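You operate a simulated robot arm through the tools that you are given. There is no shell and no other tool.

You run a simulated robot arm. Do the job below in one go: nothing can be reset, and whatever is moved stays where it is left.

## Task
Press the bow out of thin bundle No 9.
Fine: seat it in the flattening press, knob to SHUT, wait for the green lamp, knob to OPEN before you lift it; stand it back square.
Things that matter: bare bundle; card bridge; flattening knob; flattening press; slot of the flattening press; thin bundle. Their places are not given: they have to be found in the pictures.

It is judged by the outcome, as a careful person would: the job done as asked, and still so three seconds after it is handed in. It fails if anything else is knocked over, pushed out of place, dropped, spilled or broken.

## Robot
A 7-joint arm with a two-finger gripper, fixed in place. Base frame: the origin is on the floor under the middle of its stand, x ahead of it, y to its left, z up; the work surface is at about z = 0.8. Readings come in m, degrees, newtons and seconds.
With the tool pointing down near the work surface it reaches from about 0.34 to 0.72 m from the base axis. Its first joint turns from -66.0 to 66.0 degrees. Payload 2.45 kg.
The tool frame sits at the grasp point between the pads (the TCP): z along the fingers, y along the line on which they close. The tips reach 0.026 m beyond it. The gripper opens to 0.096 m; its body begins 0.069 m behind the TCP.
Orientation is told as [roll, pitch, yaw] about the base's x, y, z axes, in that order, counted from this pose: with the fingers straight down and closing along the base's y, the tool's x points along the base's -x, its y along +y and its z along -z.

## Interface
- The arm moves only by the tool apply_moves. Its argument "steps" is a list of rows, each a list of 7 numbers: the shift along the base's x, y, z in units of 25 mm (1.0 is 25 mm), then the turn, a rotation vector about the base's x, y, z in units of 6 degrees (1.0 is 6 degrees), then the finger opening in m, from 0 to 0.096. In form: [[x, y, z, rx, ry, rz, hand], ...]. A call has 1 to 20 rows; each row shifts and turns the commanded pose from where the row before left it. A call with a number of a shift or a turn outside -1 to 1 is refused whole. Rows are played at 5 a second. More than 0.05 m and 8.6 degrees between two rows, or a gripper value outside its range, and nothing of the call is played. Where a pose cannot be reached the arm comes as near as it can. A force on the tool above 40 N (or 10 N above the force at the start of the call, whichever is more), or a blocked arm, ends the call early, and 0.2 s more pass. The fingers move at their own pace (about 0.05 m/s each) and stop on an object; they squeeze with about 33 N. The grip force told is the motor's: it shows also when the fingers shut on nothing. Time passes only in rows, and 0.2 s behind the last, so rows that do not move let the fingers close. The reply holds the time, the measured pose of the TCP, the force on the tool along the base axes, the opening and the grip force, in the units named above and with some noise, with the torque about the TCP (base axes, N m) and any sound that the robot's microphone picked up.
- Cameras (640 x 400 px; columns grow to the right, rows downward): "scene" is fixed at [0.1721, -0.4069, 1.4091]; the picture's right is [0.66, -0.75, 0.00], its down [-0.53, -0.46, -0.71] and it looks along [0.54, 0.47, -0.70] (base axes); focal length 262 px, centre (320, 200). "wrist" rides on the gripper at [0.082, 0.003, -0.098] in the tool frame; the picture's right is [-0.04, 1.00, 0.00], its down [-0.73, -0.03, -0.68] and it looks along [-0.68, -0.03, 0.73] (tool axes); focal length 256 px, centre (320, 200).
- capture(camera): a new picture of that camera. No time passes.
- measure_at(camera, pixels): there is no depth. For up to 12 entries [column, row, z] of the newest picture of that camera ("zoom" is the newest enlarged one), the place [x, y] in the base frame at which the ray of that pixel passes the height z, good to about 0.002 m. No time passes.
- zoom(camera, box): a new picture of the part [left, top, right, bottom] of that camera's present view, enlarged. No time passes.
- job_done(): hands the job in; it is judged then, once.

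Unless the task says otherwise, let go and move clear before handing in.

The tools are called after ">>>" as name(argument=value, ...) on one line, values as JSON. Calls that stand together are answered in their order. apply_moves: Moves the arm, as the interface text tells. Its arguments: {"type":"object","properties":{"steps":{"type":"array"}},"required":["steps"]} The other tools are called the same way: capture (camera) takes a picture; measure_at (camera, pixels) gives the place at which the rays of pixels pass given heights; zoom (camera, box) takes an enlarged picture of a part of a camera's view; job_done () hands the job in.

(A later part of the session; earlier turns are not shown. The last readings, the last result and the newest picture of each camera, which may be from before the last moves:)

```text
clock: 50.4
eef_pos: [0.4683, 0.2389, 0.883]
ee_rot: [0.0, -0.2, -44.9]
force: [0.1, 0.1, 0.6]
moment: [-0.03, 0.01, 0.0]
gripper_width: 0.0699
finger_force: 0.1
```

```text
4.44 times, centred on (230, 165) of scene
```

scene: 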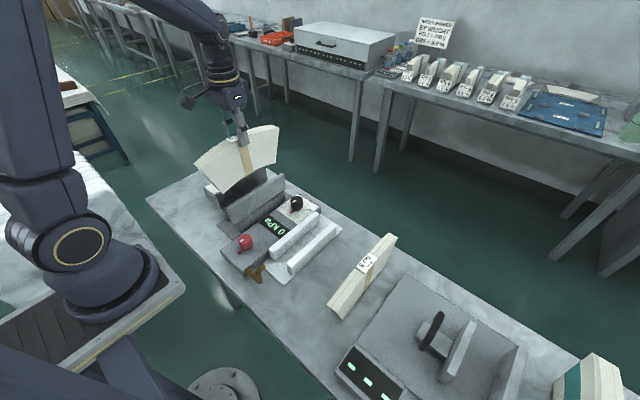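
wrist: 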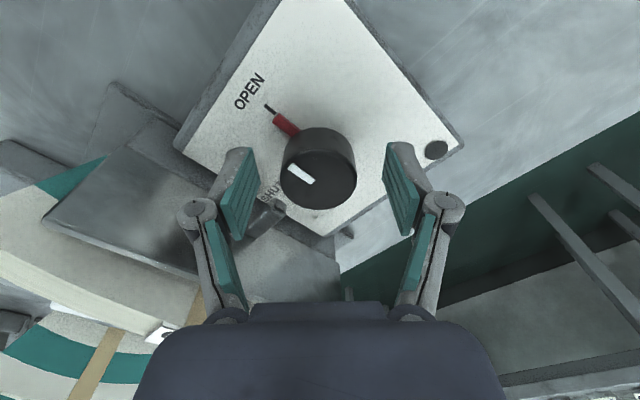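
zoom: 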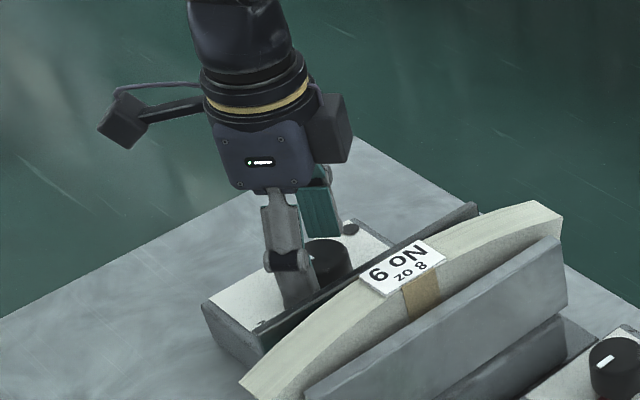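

The knob sits between the pads, centred (px 319,181). Closing on it.

>>> apply_moves(steps=[[0, 0, 0, 0, 0, 0, 0.03], [0, 0, 0, 0, 0, 0, 0.03], [0, 0, 0, 0, 0, 0, 0.03], [0, 0, 0, 0, 0, 0, 0.03]])

>>> capture(camera="wrist")

```text
clock: 51.4
eef_pos: [0.4676, 0.2392, 0.8829]
ee_rot: [-0.1, -0.1, -45.0]
force: [-5.6, -6.1, 5.8]
moment: [-0.31, 0.4, -0.04]
gripper_width: 0.0409
finger_force: 45.1
```

```text
taken
```

wrist: 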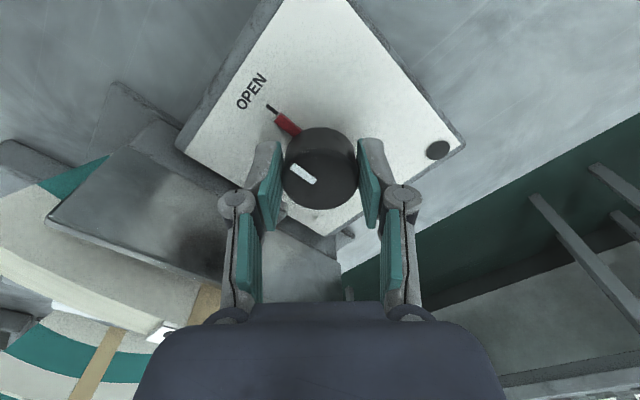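

Knob gripped (40.9 mm). I'll turn it +90° about z toward SHUT, first half now.

>>> apply_moves(steps=[[-0.03, -0.03, 0, 0, 0, 0, 0.03], [0, 0, 0, 0, 0, 1, 0.03], [0, 0, 0, 0, 0, 1, 0.03], [0, 0, 0, 0, 0, 1, 0.03], [0, 0, 0, 0, 0, 1, 0.03], [0, 0, 0, 0, 0, 1, 0.03], [0, 0, 0, 0, 0, 1, 0.03], [0, 0, 0, 0, 0, 1, 0.03]])

>>> capture(camera="wrist")

```text
clock: 53.2
eef_pos: [0.4664, 0.2371, 0.8834]
ee_rot: [-0.2, 0.0, -2.9]
force: [-7.0, -20.3, 0.0]
moment: [-0.45, 0.26, -0.24]
gripper_width: 0.0435
finger_force: 10.5
```

```text
taken
```

wrist: 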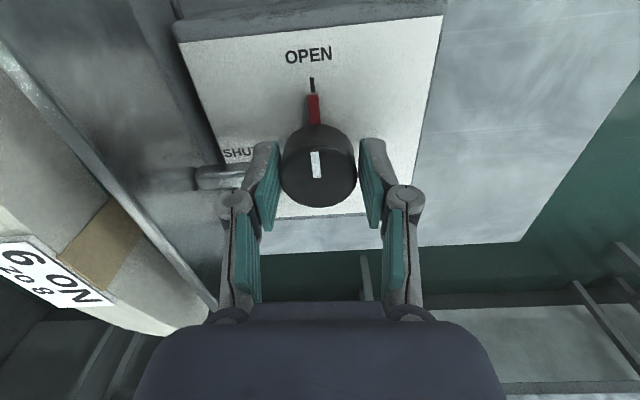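

The gripper turned but the knob slipped: its pointer (px 313,108) still points at OPEN, and the side force of -20 N says I'm off-centre in y. I'll release, and re-measure the knob from this orientation before trying again.

>>> apply_moves(steps=[[0, 0, 0, 0, 0, 0, 0.03], [0, 0, 0, 0, 0, 0, 0.03]])

>>> zoom(camera="wrist", box=[240, 60, 400, 240])

>>> zoom(camera="scene", box=[180, 120, 280, 210])

```text
clock: 53.8
eef_pos: [0.467, 0.237, 0.8836]
ee_rot: [-0.1, 0.0, -3.0]
force: [-4.5, -22.1, -4.7]
moment: [-0.39, 0.3, -0.18]
gripper_width: 0.0444
finger_force: 10.6
```

```text
2.22 times, centred on (320, 150) of wrist
```

zoom: 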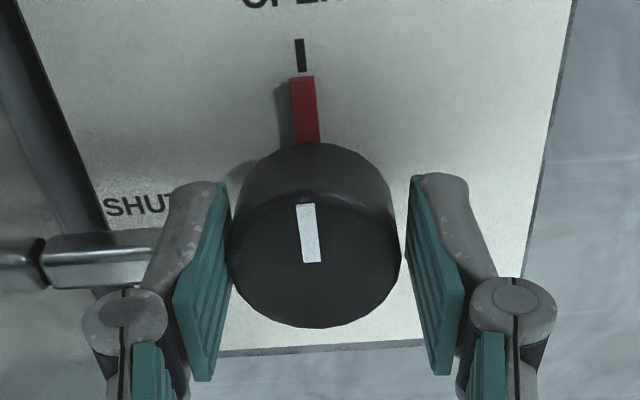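

```text
4.44 times, centred on (230, 165) of scene
```

zoom: 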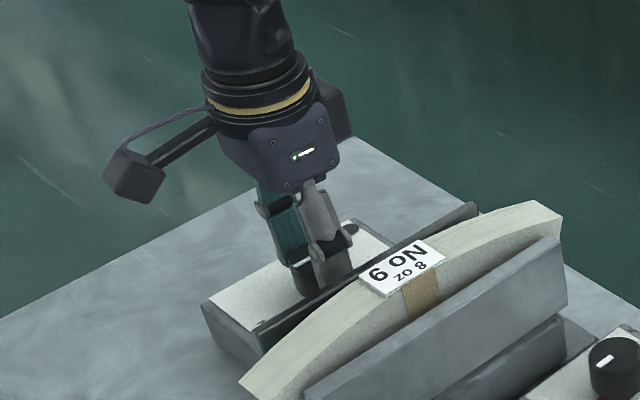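

The left pad touches the knob but the right pad has a gap, so I need to shift about 1 mm toward -y. I'll nudge and watch the side force.

>>> apply_moves(steps=[[0, -0.04, 0, 0, 0, 0, 0.03], [0, 0, 0, 0, 0, 0, 0.03]])

```text
clock: 54.4
eef_pos: [0.4663, 0.2348, 0.8839]
ee_rot: [0.0, 0.0, -2.8]
force: [-5.8, -19.3, -4.0]
moment: [-0.35, 0.19, -0.19]
gripper_width: 0.0422
finger_force: 9.0
```

>>> apply_moves(steps=[[0, -0.04, 0, 0, 0, 0, 0.03], [0, 0, 0, 0, 0, 0, 0.03]])

>>> zoom(camera="wrist", box=[240, 60, 400, 240])

```text
clock: 55.0
eef_pos: [0.4673, 0.2355, 0.8846]
ee_rot: [0.0, -0.1, -2.7]
force: [-4.4, -13.9, -4.6]
moment: [-0.36, 0.59, -0.15]
gripper_width: 0.0413
finger_force: 37.4
```

```text
2.22 times, centred on (320, 150) of wrist
```

zoom: 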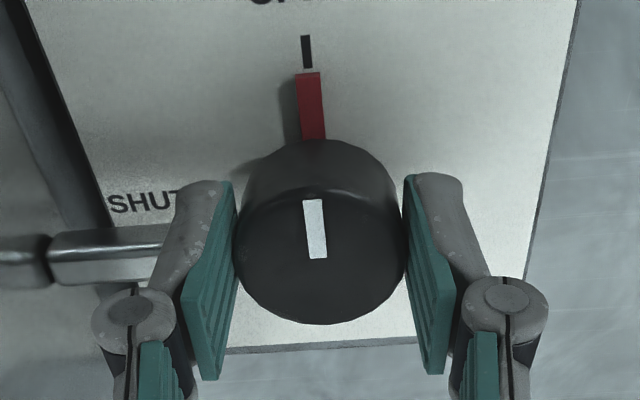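

Both pads now touch (grip 37 N). A bit more toward -y to balance the side force.

>>> apply_moves(steps=[[0, -0.03, 0, 0, 0, 0, 0.03], [0, 0, 0, 0, 0, 0, 0.03]])

```text
clock: 55.6
eef_pos: [0.4681, 0.2343, 0.8856]
ee_rot: [0.2, -0.2, -2.7]
force: [-5.1, -5.3, 2.7]
moment: [-0.17, 1.21, -0.18]
gripper_width: 0.0412
finger_force: 45.0
```

Balanced. Now I try turning again, in a short test of 18°, and check the pointer.

>>> apply_moves(steps=[[0, -0.01, 0, 0, 0, 0.5, 0.0], [0, 0, 0, 0, 0, 0.5, 0.0], [0, 0, 0, 0, 0, 0.5, 0.0], [0, 0, 0, 0, 0, 0.5, 0.0], [0, 0, 0, 0, 0, 0.5, 0.0], [0, 0, 0, 0, 0, 0.5, 0.0]])

>>> capture(camera="wrist")

>>> zoom(camera="wrist", box=[240, 60, 400, 240])

```text
clock: 57.0
eef_pos: [0.4673, 0.2334, 0.8847]
ee_rot: [0.0, -0.2, 15.2]
force: [-1.3, -2.3, 9.2]
moment: [-0.11, -0.04, -0.78]
gripper_width: 0.0409
finger_force: 45.9
```

```text
taken
```

wrist: 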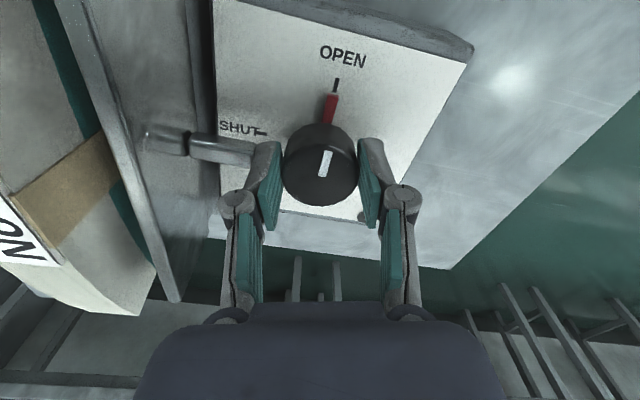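

```text
2.22 times, centred on (320, 150) of wrist
```

zoom: 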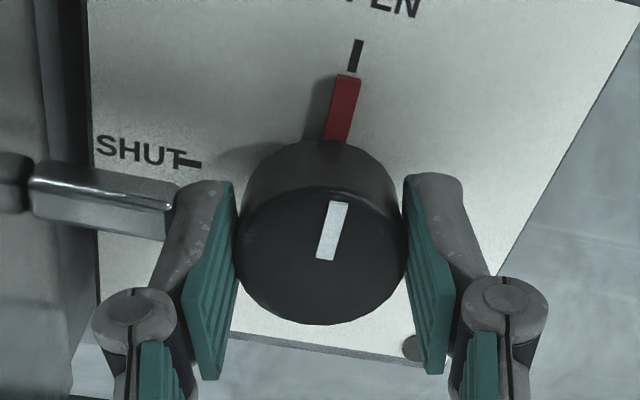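

The grip is centred (px 320,175) and the torque reached -0.78 N m, yet the pads slip round the knob, which needs more torque. I'll release, rise a little, turn back to -45° and take a deeper grip with more pad on the knob.

>>> apply_moves(steps=[[0, 0, 0, 0, 0, 0, 0.05], [0, 0, 0, 0, 0, 0, 0.05], [0, 0, 0.5, 0, 0, 0, 0.05], [0, 0, 0.5, 0, 0, -1, 0.05], [0, 0, 0, 0, 0, -1, 0.06], [0, 0, 0, 0, 0, -1, 0.06], [0, 0, 0, 0, 0, -1, 0.06], [0, 0, 0, 0, 0, -1, 0.06], [0, 0, 0, 0, 0, -1, 0.06], [0, 0, 0, 0, 0, -1, 0.06], [0, 0, 0, 0, 0, -1, 0.06], [0, 0, 0, 0, 0, -1, 0.06], [0, 0, 0, 0, 0, -1, 0.06], [0, 0, 0, 0, 0, 0, 0.06]])

>>> capture(camera="wrist")

>>> zoom(camera="wrist", box=[230, 60, 410, 220])

```text
clock: 60.0
eef_pos: [0.4665, 0.2347, 0.9093]
ee_rot: [0.0, -0.2, -45.0]
force: [-0.3, -0.9, 0.5]
moment: [0.03, 0.02, -0.03]
gripper_width: 0.0603
finger_force: 0.0
```

```text
taken
```

wrist: 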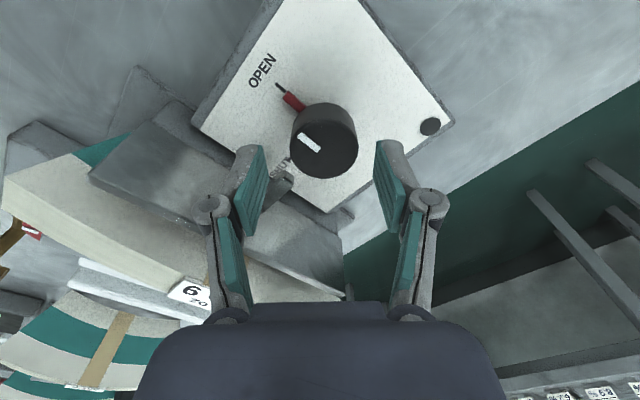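

```text
2.50 times, centred on (320, 140) of wrist
```

zoom: 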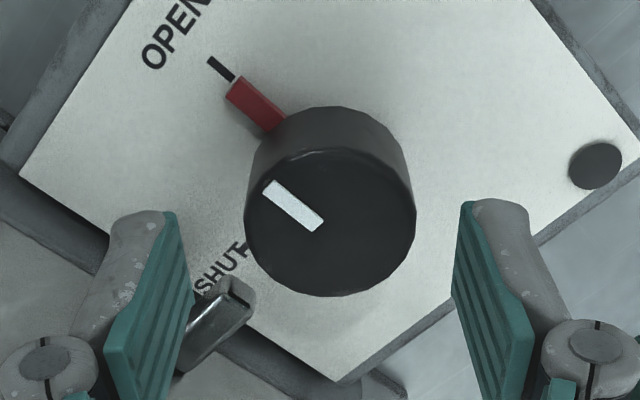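

Knob centre is ~2.4 mm off along the closing axis (px 324 vs 320); the pads clear the rod. I'll correct and go deeper, with tips about 6 mm above the panel.

>>> apply_moves(steps=[[0.07, 0.07, -0.4, 0, 0, 0, 0.06], [0, 0, -0.4, 0, 0, 0, 0.06], [0, 0, -0.4, 0, 0, 0, 0.06], [0, 0, -0.25, 0, 0, 0, 0.06], [0, 0, 0, 0, 0, 0, 0.06], [0, 0, 0, 0, 0, 0, 0.06]])

>>> capture(camera="wrist")

>>> zoom(camera="wrist", box=[230, 80, 410, 240])

```text
clock: 61.4
eef_pos: [0.4692, 0.2357, 0.8743]
ee_rot: [0.1, -0.2, -44.9]
force: [-0.1, 0.9, 1.0]
moment: [0.02, -0.01, -0.03]
gripper_width: 0.0602
finger_force: 0.0
```

```text
taken
```

wrist: 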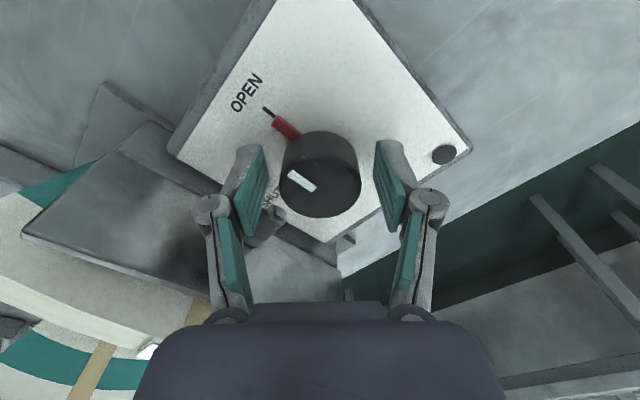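

```text
2.50 times, centred on (320, 160) of wrist
```

zoom: 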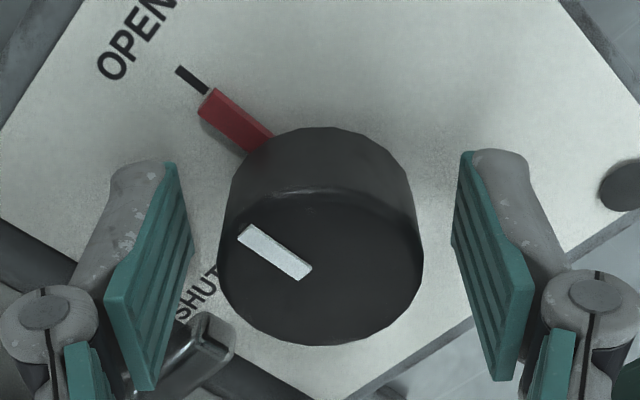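

Now centred (px 320,186). Closing firmly and reading the force.

>>> apply_moves(steps=[[0, 0, 0, 0, 0, 0, 0.0], [0, 0, 0, 0, 0, 0, 0.0], [0, 0, 0, 0, 0, 0, 0.0], [0, 0, 0, 0, 0, 0, 0.0]])

```text
clock: 62.4
eef_pos: [0.4682, 0.2359, 0.8741]
ee_rot: [0.0, -0.2, -44.9]
force: [0.0, -0.5, 0.6]
moment: [-0.03, 0.01, 0.02]
gripper_width: 0.041
finger_force: 44.9
```

Perfectly balanced grip (41.0 mm, ~0 side force). I turn 18° and check torque and pointer.

>>> apply_moves(steps=[[0, 0, 0, 0, 0, 0.5, 0.0], [0, 0, 0, 0, 0, 0.5, 0.0], [0, 0, 0, 0, 0, 0.5, 0.0], [0, 0, 0, 0, 0, 0.5, 0.0], [0, 0, 0, 0, 0, 0.5, 0.0], [0, 0, 0, 0, 0, 0.5, 0.0]])

>>> capture(camera="wrist")

>>> zoom(camera="wrist", box=[230, 80, 410, 240])

```text
clock: 63.8
eef_pos: [0.4687, 0.236, 0.8725]
ee_rot: [-0.1, -0.1, -26.9]
force: [-9.9, -9.2, 9.1]
moment: [-0.22, 0.18, -0.62]
gripper_width: 0.0411
finger_force: 45.0
```

```text
taken
```

wrist: 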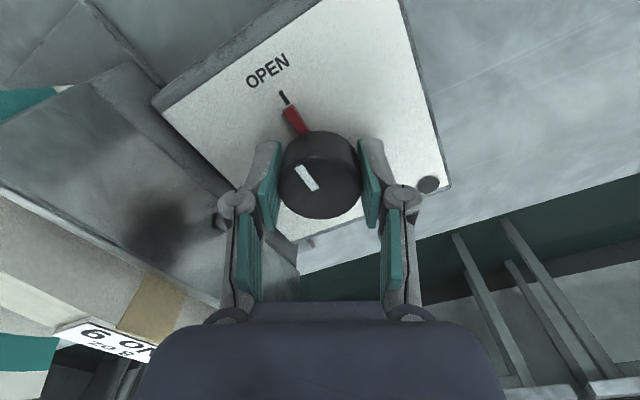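

```text
2.50 times, centred on (320, 160) of wrist
```

zoom: 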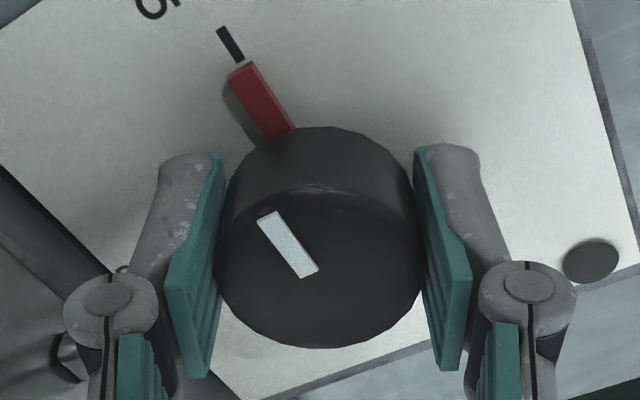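

The pointer still lines up with OPEN (zoom px 228,45 / 255,95), so friction on the round knob isn't enough; its red pointer bar is a better lever. I'll release, rise, turn to +45° so that the left finger comes in behind the pointer, then lower beside it.

>>> apply_moves(steps=[[0, 0, 0, 0, 0, 0, 0.05], [0, 0, 0, 0, 0, 0, 0.05], [0, 0, 0.4, 0, 0, 0, 0.05], [0, 0, 0.4, 0, 0, 1, 0.05], [0, 0, 0, 0, 0, 1, 0.05], [0, 0, 0, 0, 0, 1, 0.05], [0, 0, 0, 0, 0, 1, 0.05], [0, 0, 0, 0, 0, 1, 0.05], [0, 0, 0, 0, 0, 1, 0.05], [0, 0, 0, 0, 0, 1, 0.05], [0, 0, 0, 0, 0, 1, 0.05], [0, 0, 0, 0, 0, 1, 0.05], [0, 0, 0, 0, 0, 1, 0.05], [0, 0, 0, 0, 0, 1, 0.05], [0, 0, 0, 0, 0, 1, 0.05], [0, 0, 0, 0, 0, 0, 0.05]])

>>> capture(camera="wrist")

>>> zoom(camera="wrist", box=[230, 60, 410, 220])

```text
clock: 67.2
eef_pos: [0.4693, 0.2373, 0.8937]
ee_rot: [0.1, 0.0, 45.2]
force: [0.0, -0.2, -0.7]
moment: [0.01, -0.01, -0.01]
gripper_width: 0.0499
finger_force: 0.2
```

```text
taken
```

wrist: 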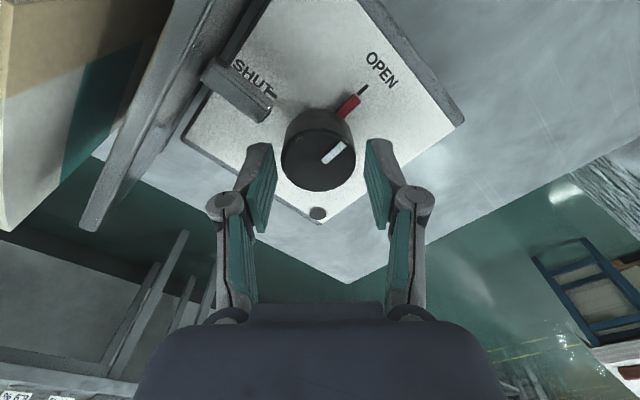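

```text
2.50 times, centred on (320, 140) of wrist
```

zoom: 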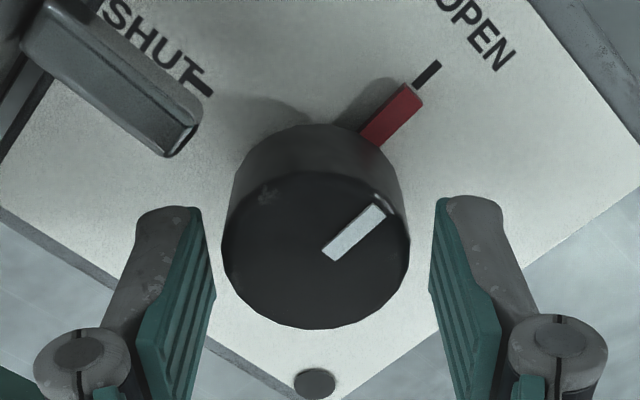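

The right-hand finger is now behind the red pointer (zoom px 390,115). I'll lower alongside the knob in small steps until the tips are just above the panel.

>>> apply_moves(steps=[[0.02, -0.03, -0.4, 0, 0, 0, 0.05], [0, 0, -0.4, 0, 0, 0, 0.05], [0, 0, 0, 0, 0, 0, 0.05]])

>>> capture(camera="wrist")

>>> zoom(camera="wrist", box=[230, 60, 410, 220])

```text
clock: 68.0
eef_pos: [0.4694, 0.2352, 0.8734]
ee_rot: [0.0, -0.1, 45.1]
force: [0.1, 0.4, 0.4]
moment: [0.0, -0.01, 0.0]
gripper_width: 0.0498
finger_force: 0.0
```

```text
taken
```

wrist: 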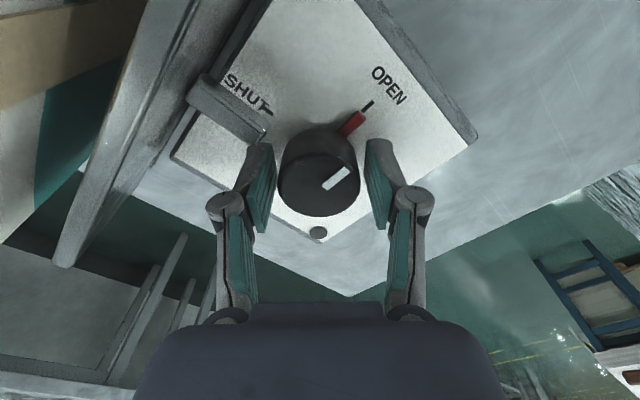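

```text
2.50 times, centred on (320, 140) of wrist
```

zoom: 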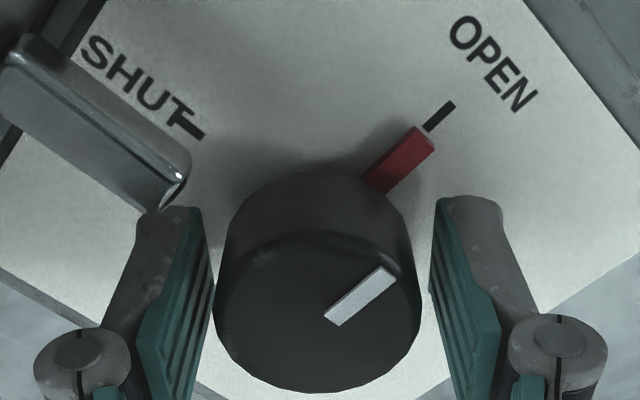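

>>> apply_moves(steps=[[0, 0.02, -0.06, 0, 0, 0, 0.05], [0, 0, -0.06, 0, 0, 0, 0.05], [0, 0, -0.05, 0, 0, 0, 0.05], [0, 0, 0, 0, 0, 0, 0.05]])

```text
clock: 69.0
eef_pos: [0.4701, 0.2351, 0.8696]
ee_rot: [-0.1, -0.3, 45.1]
force: [0.0, 0.0, 0.1]
moment: [-0.01, 0.01, 0.0]
gripper_width: 0.0501
finger_force: 0.0
```

No contact with the panel yet (tips ≈0.8436). I'll close on the knob and turn, so that the finger pushes the pointer as well as gripping.

>>> apply_moves(steps=[[0, 0, 0, 0, 0, 0, 0.0], [0, 0, 0, 0, 0, 0, 0.0], [0, 0, 0, 0, 0, 0, 0.0], [0, 0, 0, 0, 0, 0.5, 0.0], [0, 0, 0, 0, 0, 0.5, 0.0], [0, 0, 0, 0, 0, 0.5, 0.0], [0, 0, 0, 0, 0, 0.5, 0.0], [0, 0, 0, 0, 0, 0, 0.0]])

>>> capture(camera="wrist")

>>> zoom(camera="wrist", box=[230, 60, 410, 220])

```text
clock: 70.8
eef_pos: [0.4703, 0.2351, 0.8705]
ee_rot: [0.1, 0.0, 57.2]
force: [5.8, -7.0, -4.0]
moment: [-0.02, -0.12, -0.51]
gripper_width: 0.0411
finger_force: 44.7
```

```text
taken
```

wrist: 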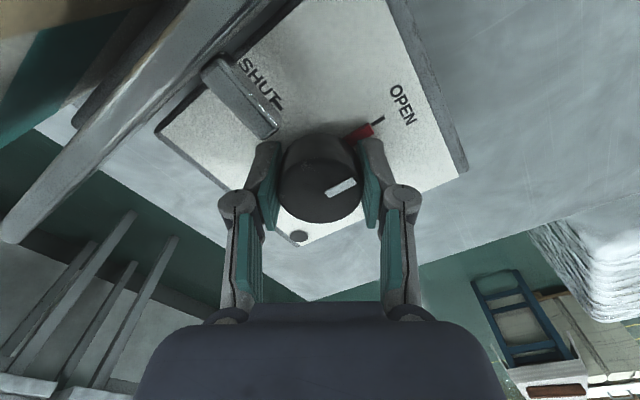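

```text
2.50 times, centred on (320, 140) of wrist
```

zoom: 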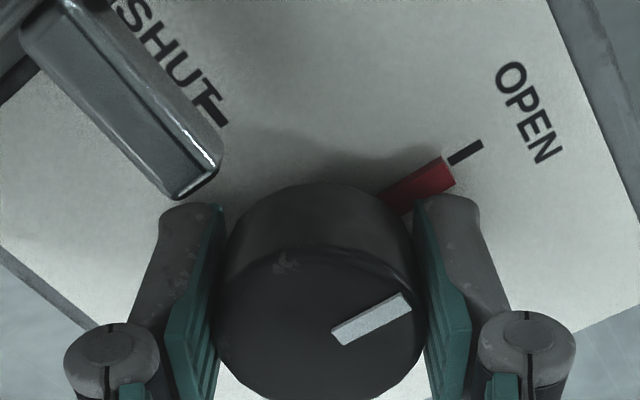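

The right finger now meets the red pointer (zoom px 415,195). I'll keep turning in small steps so that it drives the pointer.

>>> apply_moves(steps=[[0, 0, 0, 0, 0, 0.5, 0.0], [0, 0, 0, 0, 0, 0.5, 0.0], [0, 0, 0, 0, 0, 0.5, 0.0], [0, 0, 0, 0, 0, 0.5, 0.0], [0, 0, 0, 0, 0, 0, 0.0]])

>>> capture(camera="wrist")

>>> zoom(camera="wrist", box=[230, 60, 410, 220])

```text
clock: 72.0
eef_pos: [0.4698, 0.2352, 0.8696]
ee_rot: [0.0, -0.3, 69.2]
force: [8.9, -7.7, 4.5]
moment: [-0.11, -0.14, -0.67]
gripper_width: 0.0407
finger_force: 44.5
```

```text
taken
```

wrist: 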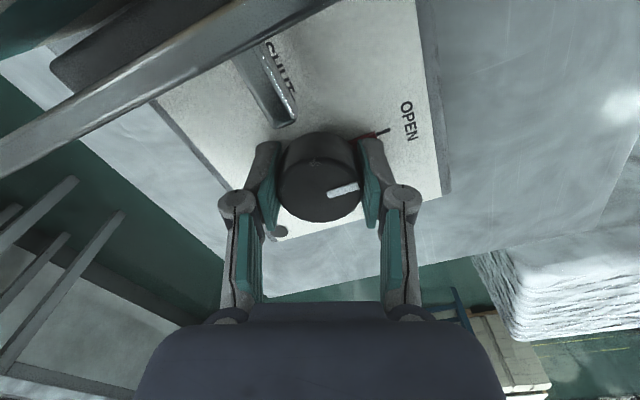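

```text
2.50 times, centred on (320, 140) of wrist
```

zoom: 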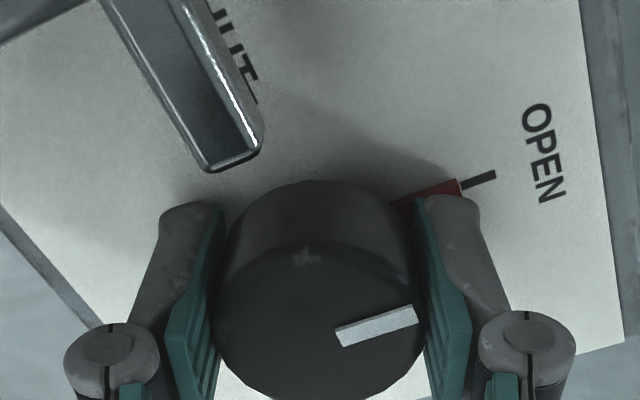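

The pointer hasn't followed; the torque holds at -0.67 N m. I'll hold this twist for two seconds to see whether the knob creeps (a damped knob) or is firmly stuck.

>>> apply_moves(steps=[[0, 0, 0, 0, 0, 0, 0.0], [0, 0, 0, 0, 0, 0, 0.0], [0, 0, 0, 0, 0, 0, 0.0], [0, 0, 0, 0, 0, 0, 0.0], [0, 0, 0, 0, 0, 0, 0.0], [0, 0, 0, 0, 0, 0, 0.0], [0, 0, 0, 0, 0, 0, 0.0], [0, 0, 0, 0, 0, 0, 0.0], [0, 0, 0, 0, 0, 0, 0.0], [0, 0, 0, 0, 0, 0, 0.0]])

>>> zoom(camera="wrist", box=[230, 60, 410, 220])

>>> zoom(camera="scene", box=[180, 120, 290, 230])

```text
clock: 74.2
eef_pos: [0.4699, 0.2349, 0.8705]
ee_rot: [0.0, -0.2, 69.0]
force: [13.9, -6.8, 10.2]
moment: [-0.08, -0.27, -0.33]
gripper_width: 0.0412
finger_force: 44.5
```

```text
2.50 times, centred on (320, 140) of wrist
```

zoom: 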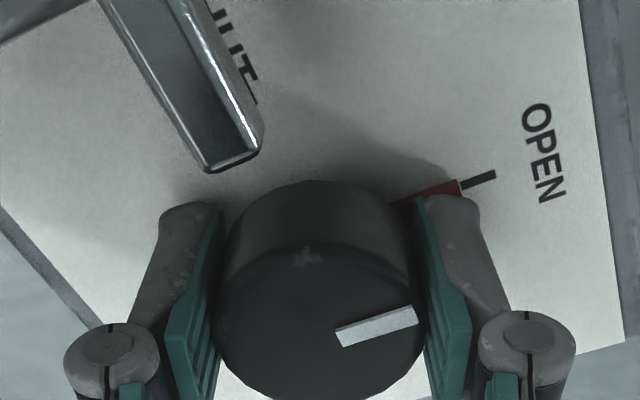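

```text
3.64 times, centred on (235, 175) of scene
```

zoom: 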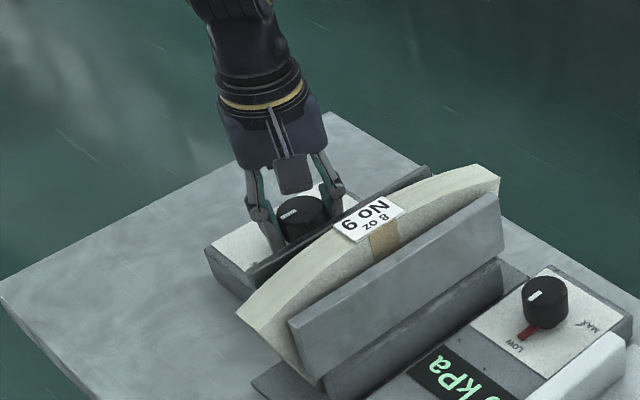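

The knob doesn't creep; my finger tip seems to have passed just over the pointer bar. I'll release, go back to +45°, and feel for the panel surface so the finger can engage the pointer lower down.

>>> apply_moves(steps=[[0, 0, 0, 0, 0, 0, 0.05], [0, 0, 0, 0, 0, 0, 0.05], [0, 0, 0.3, 0, 0, 0, 0.05], [0, 0, 0, 0, 0, -1, 0.05], [0, 0, 0, 0, 0, -1, 0.05], [0, 0, 0, 0, 0, -1, 0.05], [0, 0, 0, 0, 0, -1, 0.05], [0, 0, -0.2, 0, 0, 0, 0.05], [0, 0, -0.1, 0, 0, 0, 0.05], [0, 0, -0.06, 0, 0, 0, 0.05], [0, 0, 0, 0, 0, 0, 0.05]])

```text
clock: 76.6
eef_pos: [0.4702, 0.2366, 0.8672]
ee_rot: [0.0, -0.2, 45.1]
force: [-0.2, 0.1, 1.1]
moment: [0.0, 0.02, 0.01]
gripper_width: 0.0499
finger_force: 0.0
```

>>> apply_moves(steps=[[0, 0, -0.04, 0, 0, 0, 0.05], [0, 0, -0.04, 0, 0, 0, 0.05], [0, 0, 0, 0, 0, 0, 0.05]])

```text
clock: 77.4
eef_pos: [0.4693, 0.2358, 0.8649]
ee_rot: [0.0, -0.2, 45.1]
force: [0.4, 0.1, 1.0]
moment: [0.0, 0.01, 0.0]
gripper_width: 0.0501
finger_force: 0.2
```

>>> apply_moves(steps=[[0, 0, -0.04, 0, 0, 0, 0.05], [0, 0, -0.04, 0, 0, 0, 0.05], [0, 0, 0, 0, 0, 0, 0.05]])

>>> capture(camera="wrist")

>>> zoom(camera="wrist", box=[230, 60, 410, 220])

```text
clock: 78.2
eef_pos: [0.4702, 0.2346, 0.8651]
ee_rot: [0.0, -0.3, 45.0]
force: [0.4, 1.6, 6.2]
moment: [0.04, 0.13, 0.01]
gripper_width: 0.0506
finger_force: 0.7
```

```text
taken
```

wrist: 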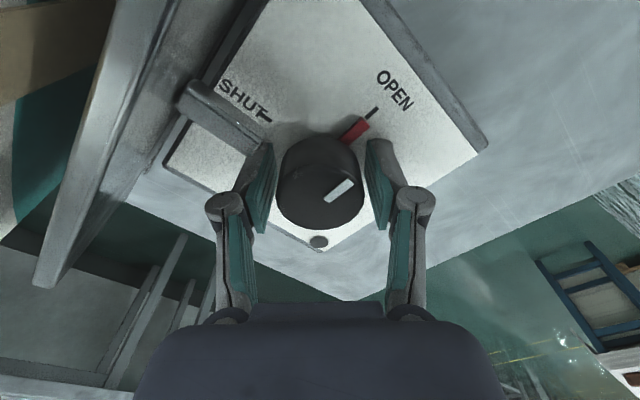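

```text
2.50 times, centred on (320, 140) of wrist
```

zoom: 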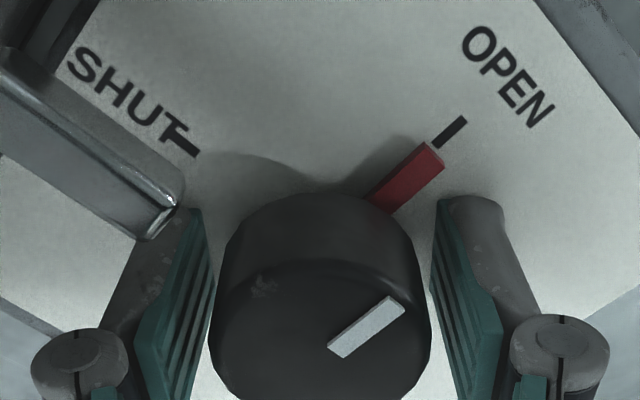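

I felt the panel at TCP z≈0.865 (6 N). I'll back off about 1 mm, close on the knob, and turn again so that the finger side pushes the pointer bar squarely.

>>> apply_moves(steps=[[0, 0.01, 0.06, 0, 0, 0, 0.05], [0, 0, 0, 0, 0, 0, 0.0], [0, 0, 0, 0, 0, 0, 0.0], [0, 0, 0, 0, 0, 0, 0.0], [0, 0, 0, 0, 0, 0.5, 0.0], [0, 0, 0, 0, 0, 0.5, 0.0], [0, 0, 0, 0, 0, 0.5, 0.0], [0, 0, 0, 0, 0, 0.5, 0.0], [0, 0, 0, 0, 0, 0, 0.0]])

>>> capture(camera="wrist")

>>> zoom(camera="wrist", box=[230, 60, 410, 220])

```text
clock: 80.2
eef_pos: [0.4708, 0.2369, 0.8651]
ee_rot: [-0.1, -0.4, 57.2]
force: [-2.1, 2.5, 30.6]
moment: [-0.02, 0.3, -0.39]
gripper_width: 0.0409
finger_force: 45.0
```

```text
taken
```

wrist: 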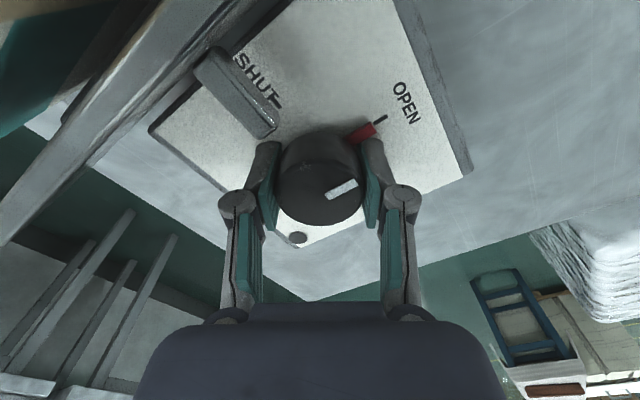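

```text
2.50 times, centred on (320, 140) of wrist
```

zoom: 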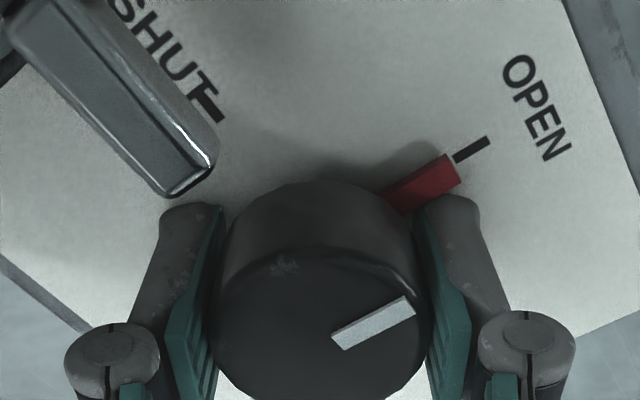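

The tips press on the panel (30 N up) because they extend when closing. I'll ease up 1 mm and continue turning.

>>> apply_moves(steps=[[0, 0, 0.04, 0, 0, 0, 0.0], [0, 0, 0.03, 0, 0, 0, 0.0], [0, 0, 0, 0, 0, 0, 0.0]])

```text
clock: 81.0
eef_pos: [0.47, 0.2368, 0.8656]
ee_rot: [-0.1, -0.5, 57.2]
force: [19.7, 13.9, -10.0]
moment: [0.33, -0.19, 0.12]
gripper_width: 0.0404
finger_force: 45.1
```

>>> apply_moves(steps=[[0, 0, 0, 0, 0, 0.5, 0.0], [0, 0, 0, 0, 0, 0.5, 0.0], [0, 0, 0, 0, 0, 0.5, 0.0], [0, 0, 0, 0, 0, 0.5, 0.0], [0, 0, 0, 0, 0, 0, 0.0]])

>>> capture(camera="wrist")

>>> zoom(camera="wrist", box=[230, 60, 410, 220])

```text
clock: 82.2
eef_pos: [0.4697, 0.233, 0.8664]
ee_rot: [0.2, 0.1, 69.1]
force: [12.0, -11.6, -9.9]
moment: [0.05, -0.15, -0.74]
gripper_width: 0.0404
finger_force: 45.1
```

```text
taken
```

wrist: 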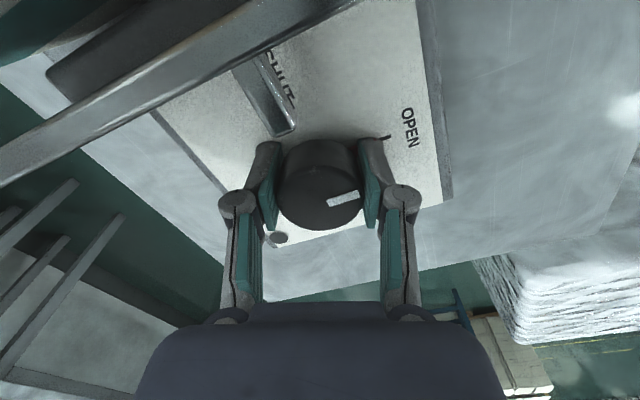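

```text
2.50 times, centred on (320, 140) of wrist
```

zoom: 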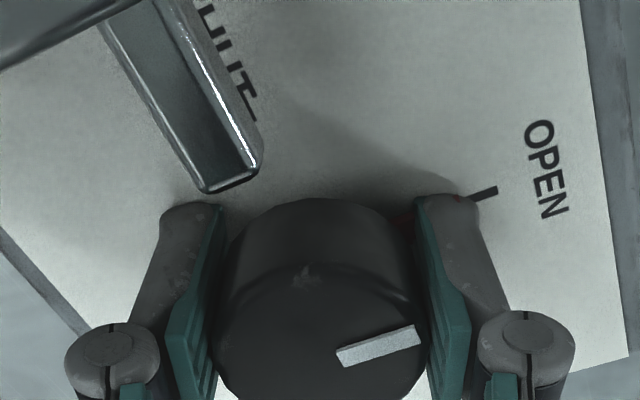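

The pointer bar has no grip to push on (the finger passes it), and the knob won't go counter-clockwise with 0.74 N m. I'll test a small turn in the other direction with the same grip to learn whether the knob moves at all.

>>> apply_moves(steps=[[0, 0.03, 0.02, 0, 0, -0.5, 0.0], [0, 0, 0, 0, 0, -0.5, 0.0], [0, 0, 0, 0, 0, -0.5, 0.0], [0, 0, 0, 0, 0, -0.5, 0.0], [0, 0, 0, 0, 0, -0.5, 0.0], [0, 0, 0, 0, 0, -0.5, 0.0], [0, 0, 0, 0, 0, 0, 0.0]])

>>> capture(camera="wrist")

>>> zoom(camera="wrist", box=[230, 60, 410, 220])

```text
clock: 83.8
eef_pos: [0.4687, 0.2342, 0.8659]
ee_rot: [0.1, 0.4, 51.0]
force: [-1.3, -23.1, -24.3]
moment: [-0.44, 0.38, -0.05]
gripper_width: 0.0406
finger_force: 44.6
```

```text
taken
```

wrist: 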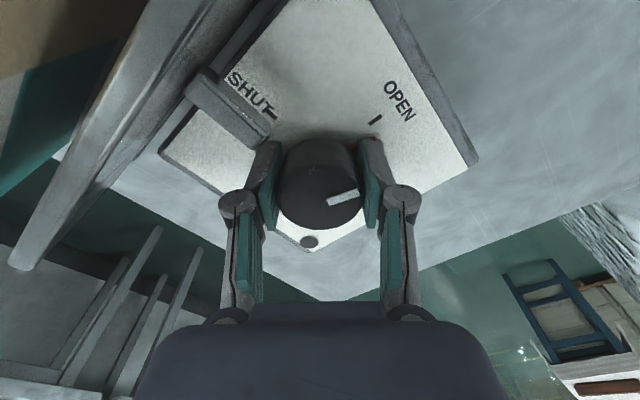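

```text
2.50 times, centred on (320, 140) of wrist
```

zoom: 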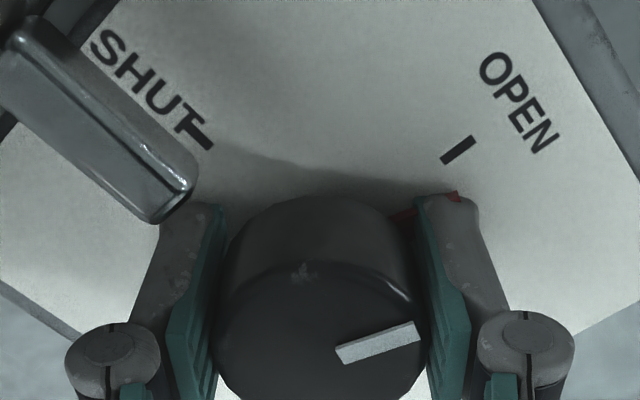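

Informative: the knob turned freely clockwise with the gripper (white mark kept its place in my view while the OPEN mark moved, zoom px 458,150), so OPEN is its counter-clockwise stop and SHUT must be reached clockwise. I'll release, take a cleaner grip a little higher, and continue clockwise.

>>> apply_moves(steps=[[0, 0, 0, 0, 0, 0, 0.05], [0, 0, 0, 0, 0, 0, 0.05], [0.02, 0.04, 0.3, 0, 0, 0, 0.05], [0, 0, 0, 0, 0, 0, 0.05]])

>>> capture(camera="wrist")

>>> zoom(camera="wrist", box=[230, 60, 410, 220])

>>> zoom(camera="scene", box=[180, 120, 290, 230])

```text
clock: 84.8
eef_pos: [0.4699, 0.2393, 0.8753]
ee_rot: [0.0, -0.2, 51.1]
force: [-0.2, 1.0, -0.5]
moment: [0.02, -0.02, -0.02]
gripper_width: 0.0501
finger_force: 0.1
```

```text
taken
```

wrist: 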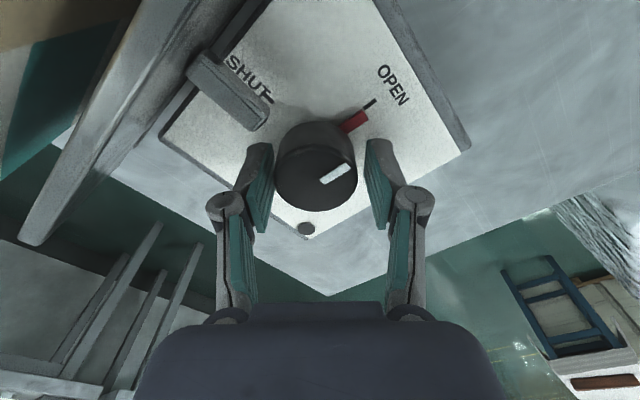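

```text
2.50 times, centred on (320, 140) of wrist
```

zoom: 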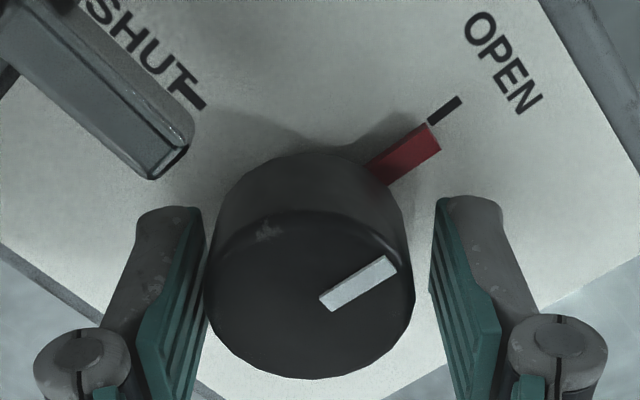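

```text
3.64 times, centred on (235, 175) of scene
```

zoom: 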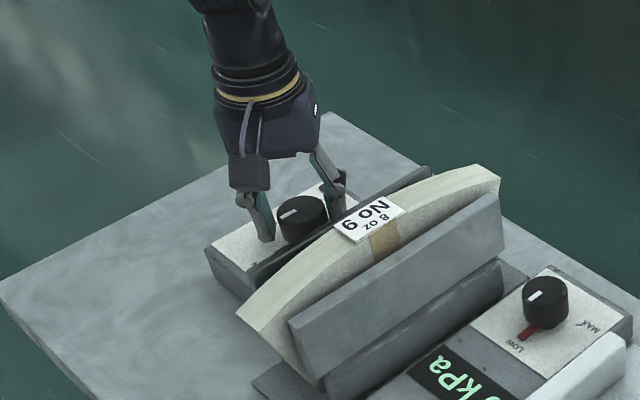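

>>> measure_at(camera="wrist", pixels=[[364.8, 115.2, 0.843], [345.6, 128, 0.843], [370, 104, 0.839], [321, 181, 0.875], [348.4, 165.6, 0.875]])

>>> zoom(camera="wrist", box=[310, 80, 400, 150])

```text
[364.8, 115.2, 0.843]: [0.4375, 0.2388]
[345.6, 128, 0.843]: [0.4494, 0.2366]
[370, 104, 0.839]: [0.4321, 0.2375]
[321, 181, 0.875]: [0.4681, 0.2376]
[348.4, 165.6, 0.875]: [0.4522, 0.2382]
```

```text
5.71 times, centred on (355, 115) of wrist
```

zoom: 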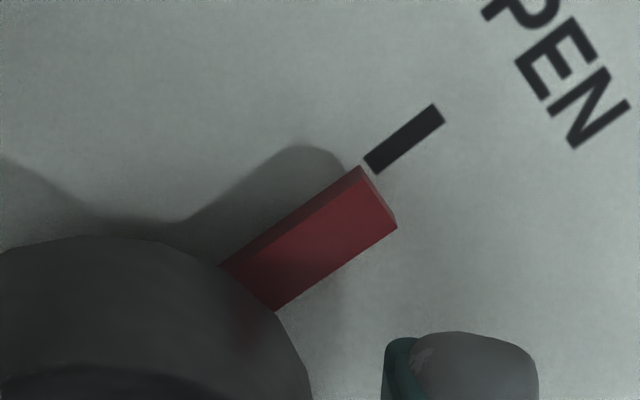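

The knob sprang back to within ~3° of OPEN after release, so it moves clockwise but is stopped counter-clockwise. I'll re-centre, grip again and turn clockwise further while watching the pointer and the plate.

>>> apply_moves(steps=[[-0.01, -0.12, 0, 0, 0, 0, 0.05], [0, 0, 0, 0, 0, 0, 0.0], [0, 0, 0, 0, 0, 0, 0.0], [0, 0, 0, 0, 0, 0, 0.0]])

```text
clock: 85.8
eef_pos: [0.4693, 0.2355, 0.8749]
ee_rot: [0.0, -0.3, 51.2]
force: [-0.2, 1.8, 0.7]
moment: [-0.01, 0.0, -0.02]
gripper_width: 0.0414
finger_force: 45.3
```

Balanced grip. Turning clockwise 30° now.

>>> apply_moves(steps=[[0, 0, 0, 0, 0, -0.5, 0.0], [0, 0, 0, 0, 0, -0.5, 0.0], [0, 0, 0, 0, 0, -0.5, 0.0], [0, 0, 0, 0, 0, -0.5, 0.0], [0, 0, 0, 0, 0, -0.5, 0.0], [0, 0, 0, 0, 0, -0.5, 0.0], [0, 0, 0, 0, 0, -0.5, 0.0], [0, 0, 0, 0, 0, -0.5, 0.0], [0, 0, 0, 0, 0, -0.5, 0.0], [0, 0, 0, 0, 0, -0.5, 0.0]])

>>> capture(camera="wrist")

>>> zoom(camera="wrist", box=[230, 60, 410, 220])

```text
clock: 88.0
eef_pos: [0.4703, 0.2343, 0.8745]
ee_rot: [0.1, 0.0, 21.1]
force: [-1.4, -1.7, -5.8]
moment: [0.29, -0.52, 0.03]
gripper_width: 0.0411
finger_force: 45.3
```

```text
taken
```

wrist: 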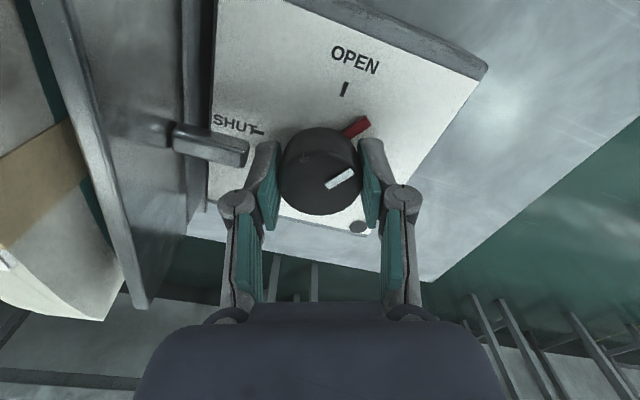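

```text
2.50 times, centred on (320, 140) of wrist
```

zoom: 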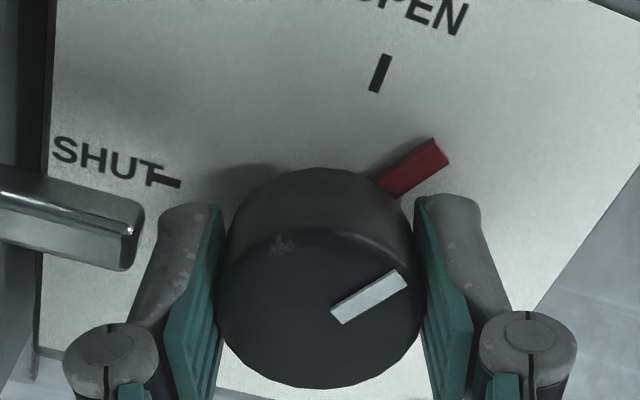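

The knob follows clockwise with almost no torque (pointer now 30° past OPEN, zoom px 415,165). I'll keep turning clockwise and watch what the press does.

>>> apply_moves(steps=[[0, 0, 0, 0, 0, -0.8, 0.0], [0, 0, 0, 0, 0, -0.8, 0.0], [0, 0, 0, 0, 0, -0.8, 0.0], [0, 0, 0, 0, 0, -0.8, 0.0], [0, 0, 0, 0, 0, -0.8, 0.0], [0, 0, 0, 0, 0, -0.8, 0.0], [0, 0, 0, 0, 0, -0.8, 0.0], [0, 0, 0, 0, 0, -0.8, 0.0], [0, 0, 0, 0, 0, -0.8, 0.0], [0, 0, 0, 0, 0, -0.8, 0.0]])

>>> capture(camera="wrist")

>>> zoom(camera="wrist", box=[230, 60, 410, 220])

>>> zoom(camera="scene", box=[180, 120, 290, 230])

```text
clock: 90.2
eef_pos: [0.4698, 0.235, 0.8752]
ee_rot: [0.0, -0.1, -26.9]
force: [-1.9, 5.7, -7.8]
moment: [0.4, 0.46, -0.04]
gripper_width: 0.0413
finger_force: 45.1
```

```text
taken
```

wrist: 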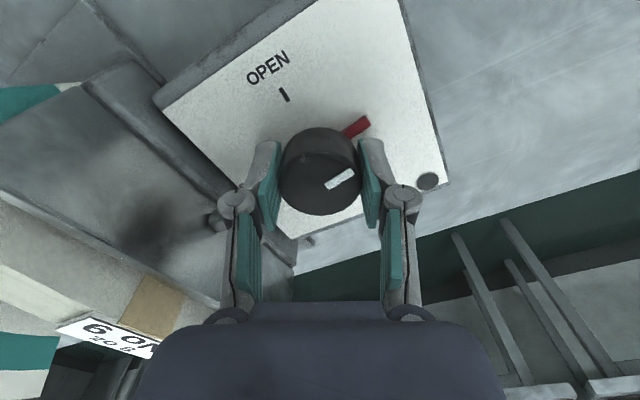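

```text
2.50 times, centred on (320, 140) of wrist
```

zoom: 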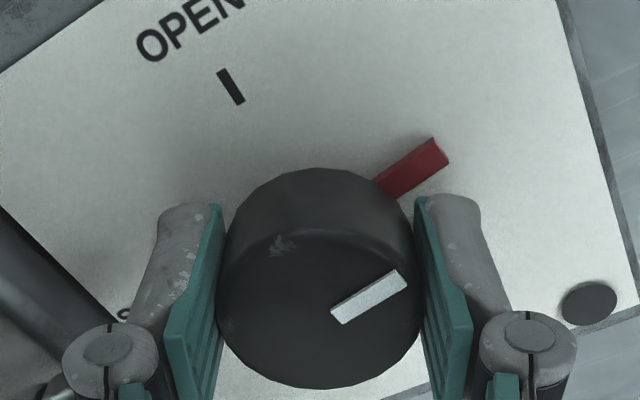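

```text
3.64 times, centred on (235, 175) of scene
```

zoom: 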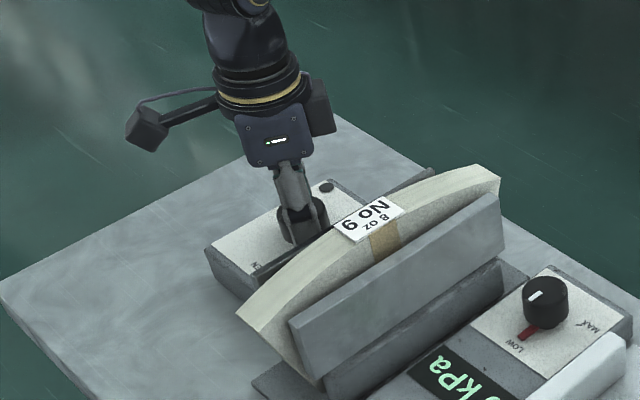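

It keeps turning freely (now ~78° clockwise). I'll continue another 60° and look again.

>>> apply_moves(steps=[[0, 0.02, 0, 0, 0, -0.8, 0.0], [0, 0, 0, 0, 0, -0.8, 0.0], [0, 0, 0, 0, 0, -0.8, 0.0], [0, 0, 0, 0, 0, -0.8, 0.0], [0, 0, 0, 0, 0, -0.8, 0.0], [0, 0, 0, 0, 0, -0.8, 0.0], [0, 0, 0, 0, 0, -0.8, 0.0], [0, 0, 0, 0, 0, -0.8, 0.0], [0, 0, 0, 0, 0, -0.8, 0.0], [0, 0, 0, 0, 0, -0.8, 0.0], [0, 0, 0, 0, 0, -0.8, 0.0], [0, 0, 0, 0, 0, -0.8, 0.0]])

>>> capture(camera="wrist")

>>> zoom(camera="wrist", box=[230, 60, 410, 220])

>>> zoom(camera="scene", box=[180, 120, 290, 230])

```text
clock: 92.8
eef_pos: [0.4704, 0.235, 0.8752]
ee_rot: [0.0, -0.2, -84.6]
force: [-4.6, -3.8, 10.4]
moment: [0.36, 0.01, 0.03]
gripper_width: 0.0412
finger_force: 44.9
```

```text
taken
```

wrist: 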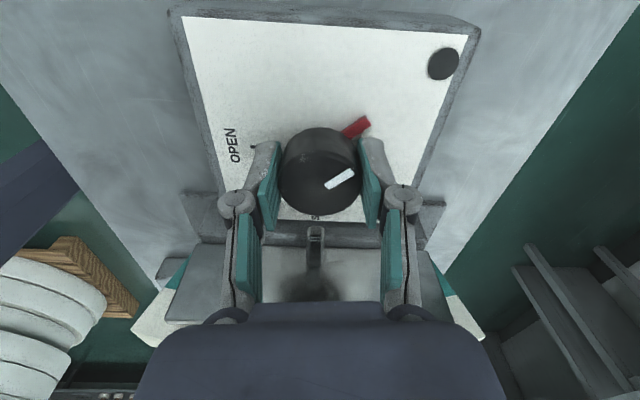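

```text
2.50 times, centred on (320, 140) of wrist
```

zoom: 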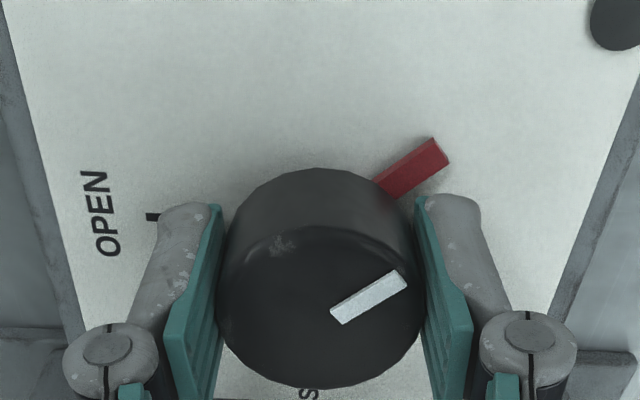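

```text
3.64 times, centred on (235, 175) of scene
```

zoom: 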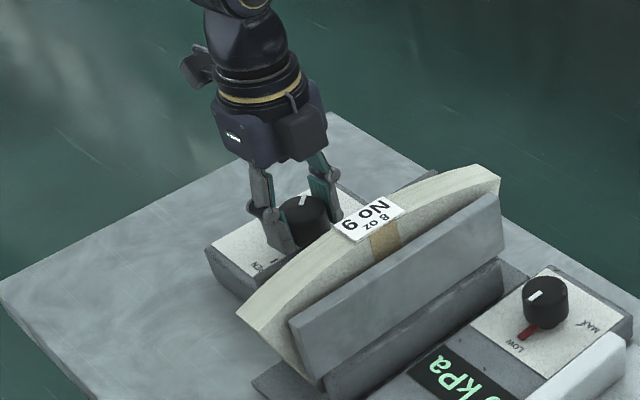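

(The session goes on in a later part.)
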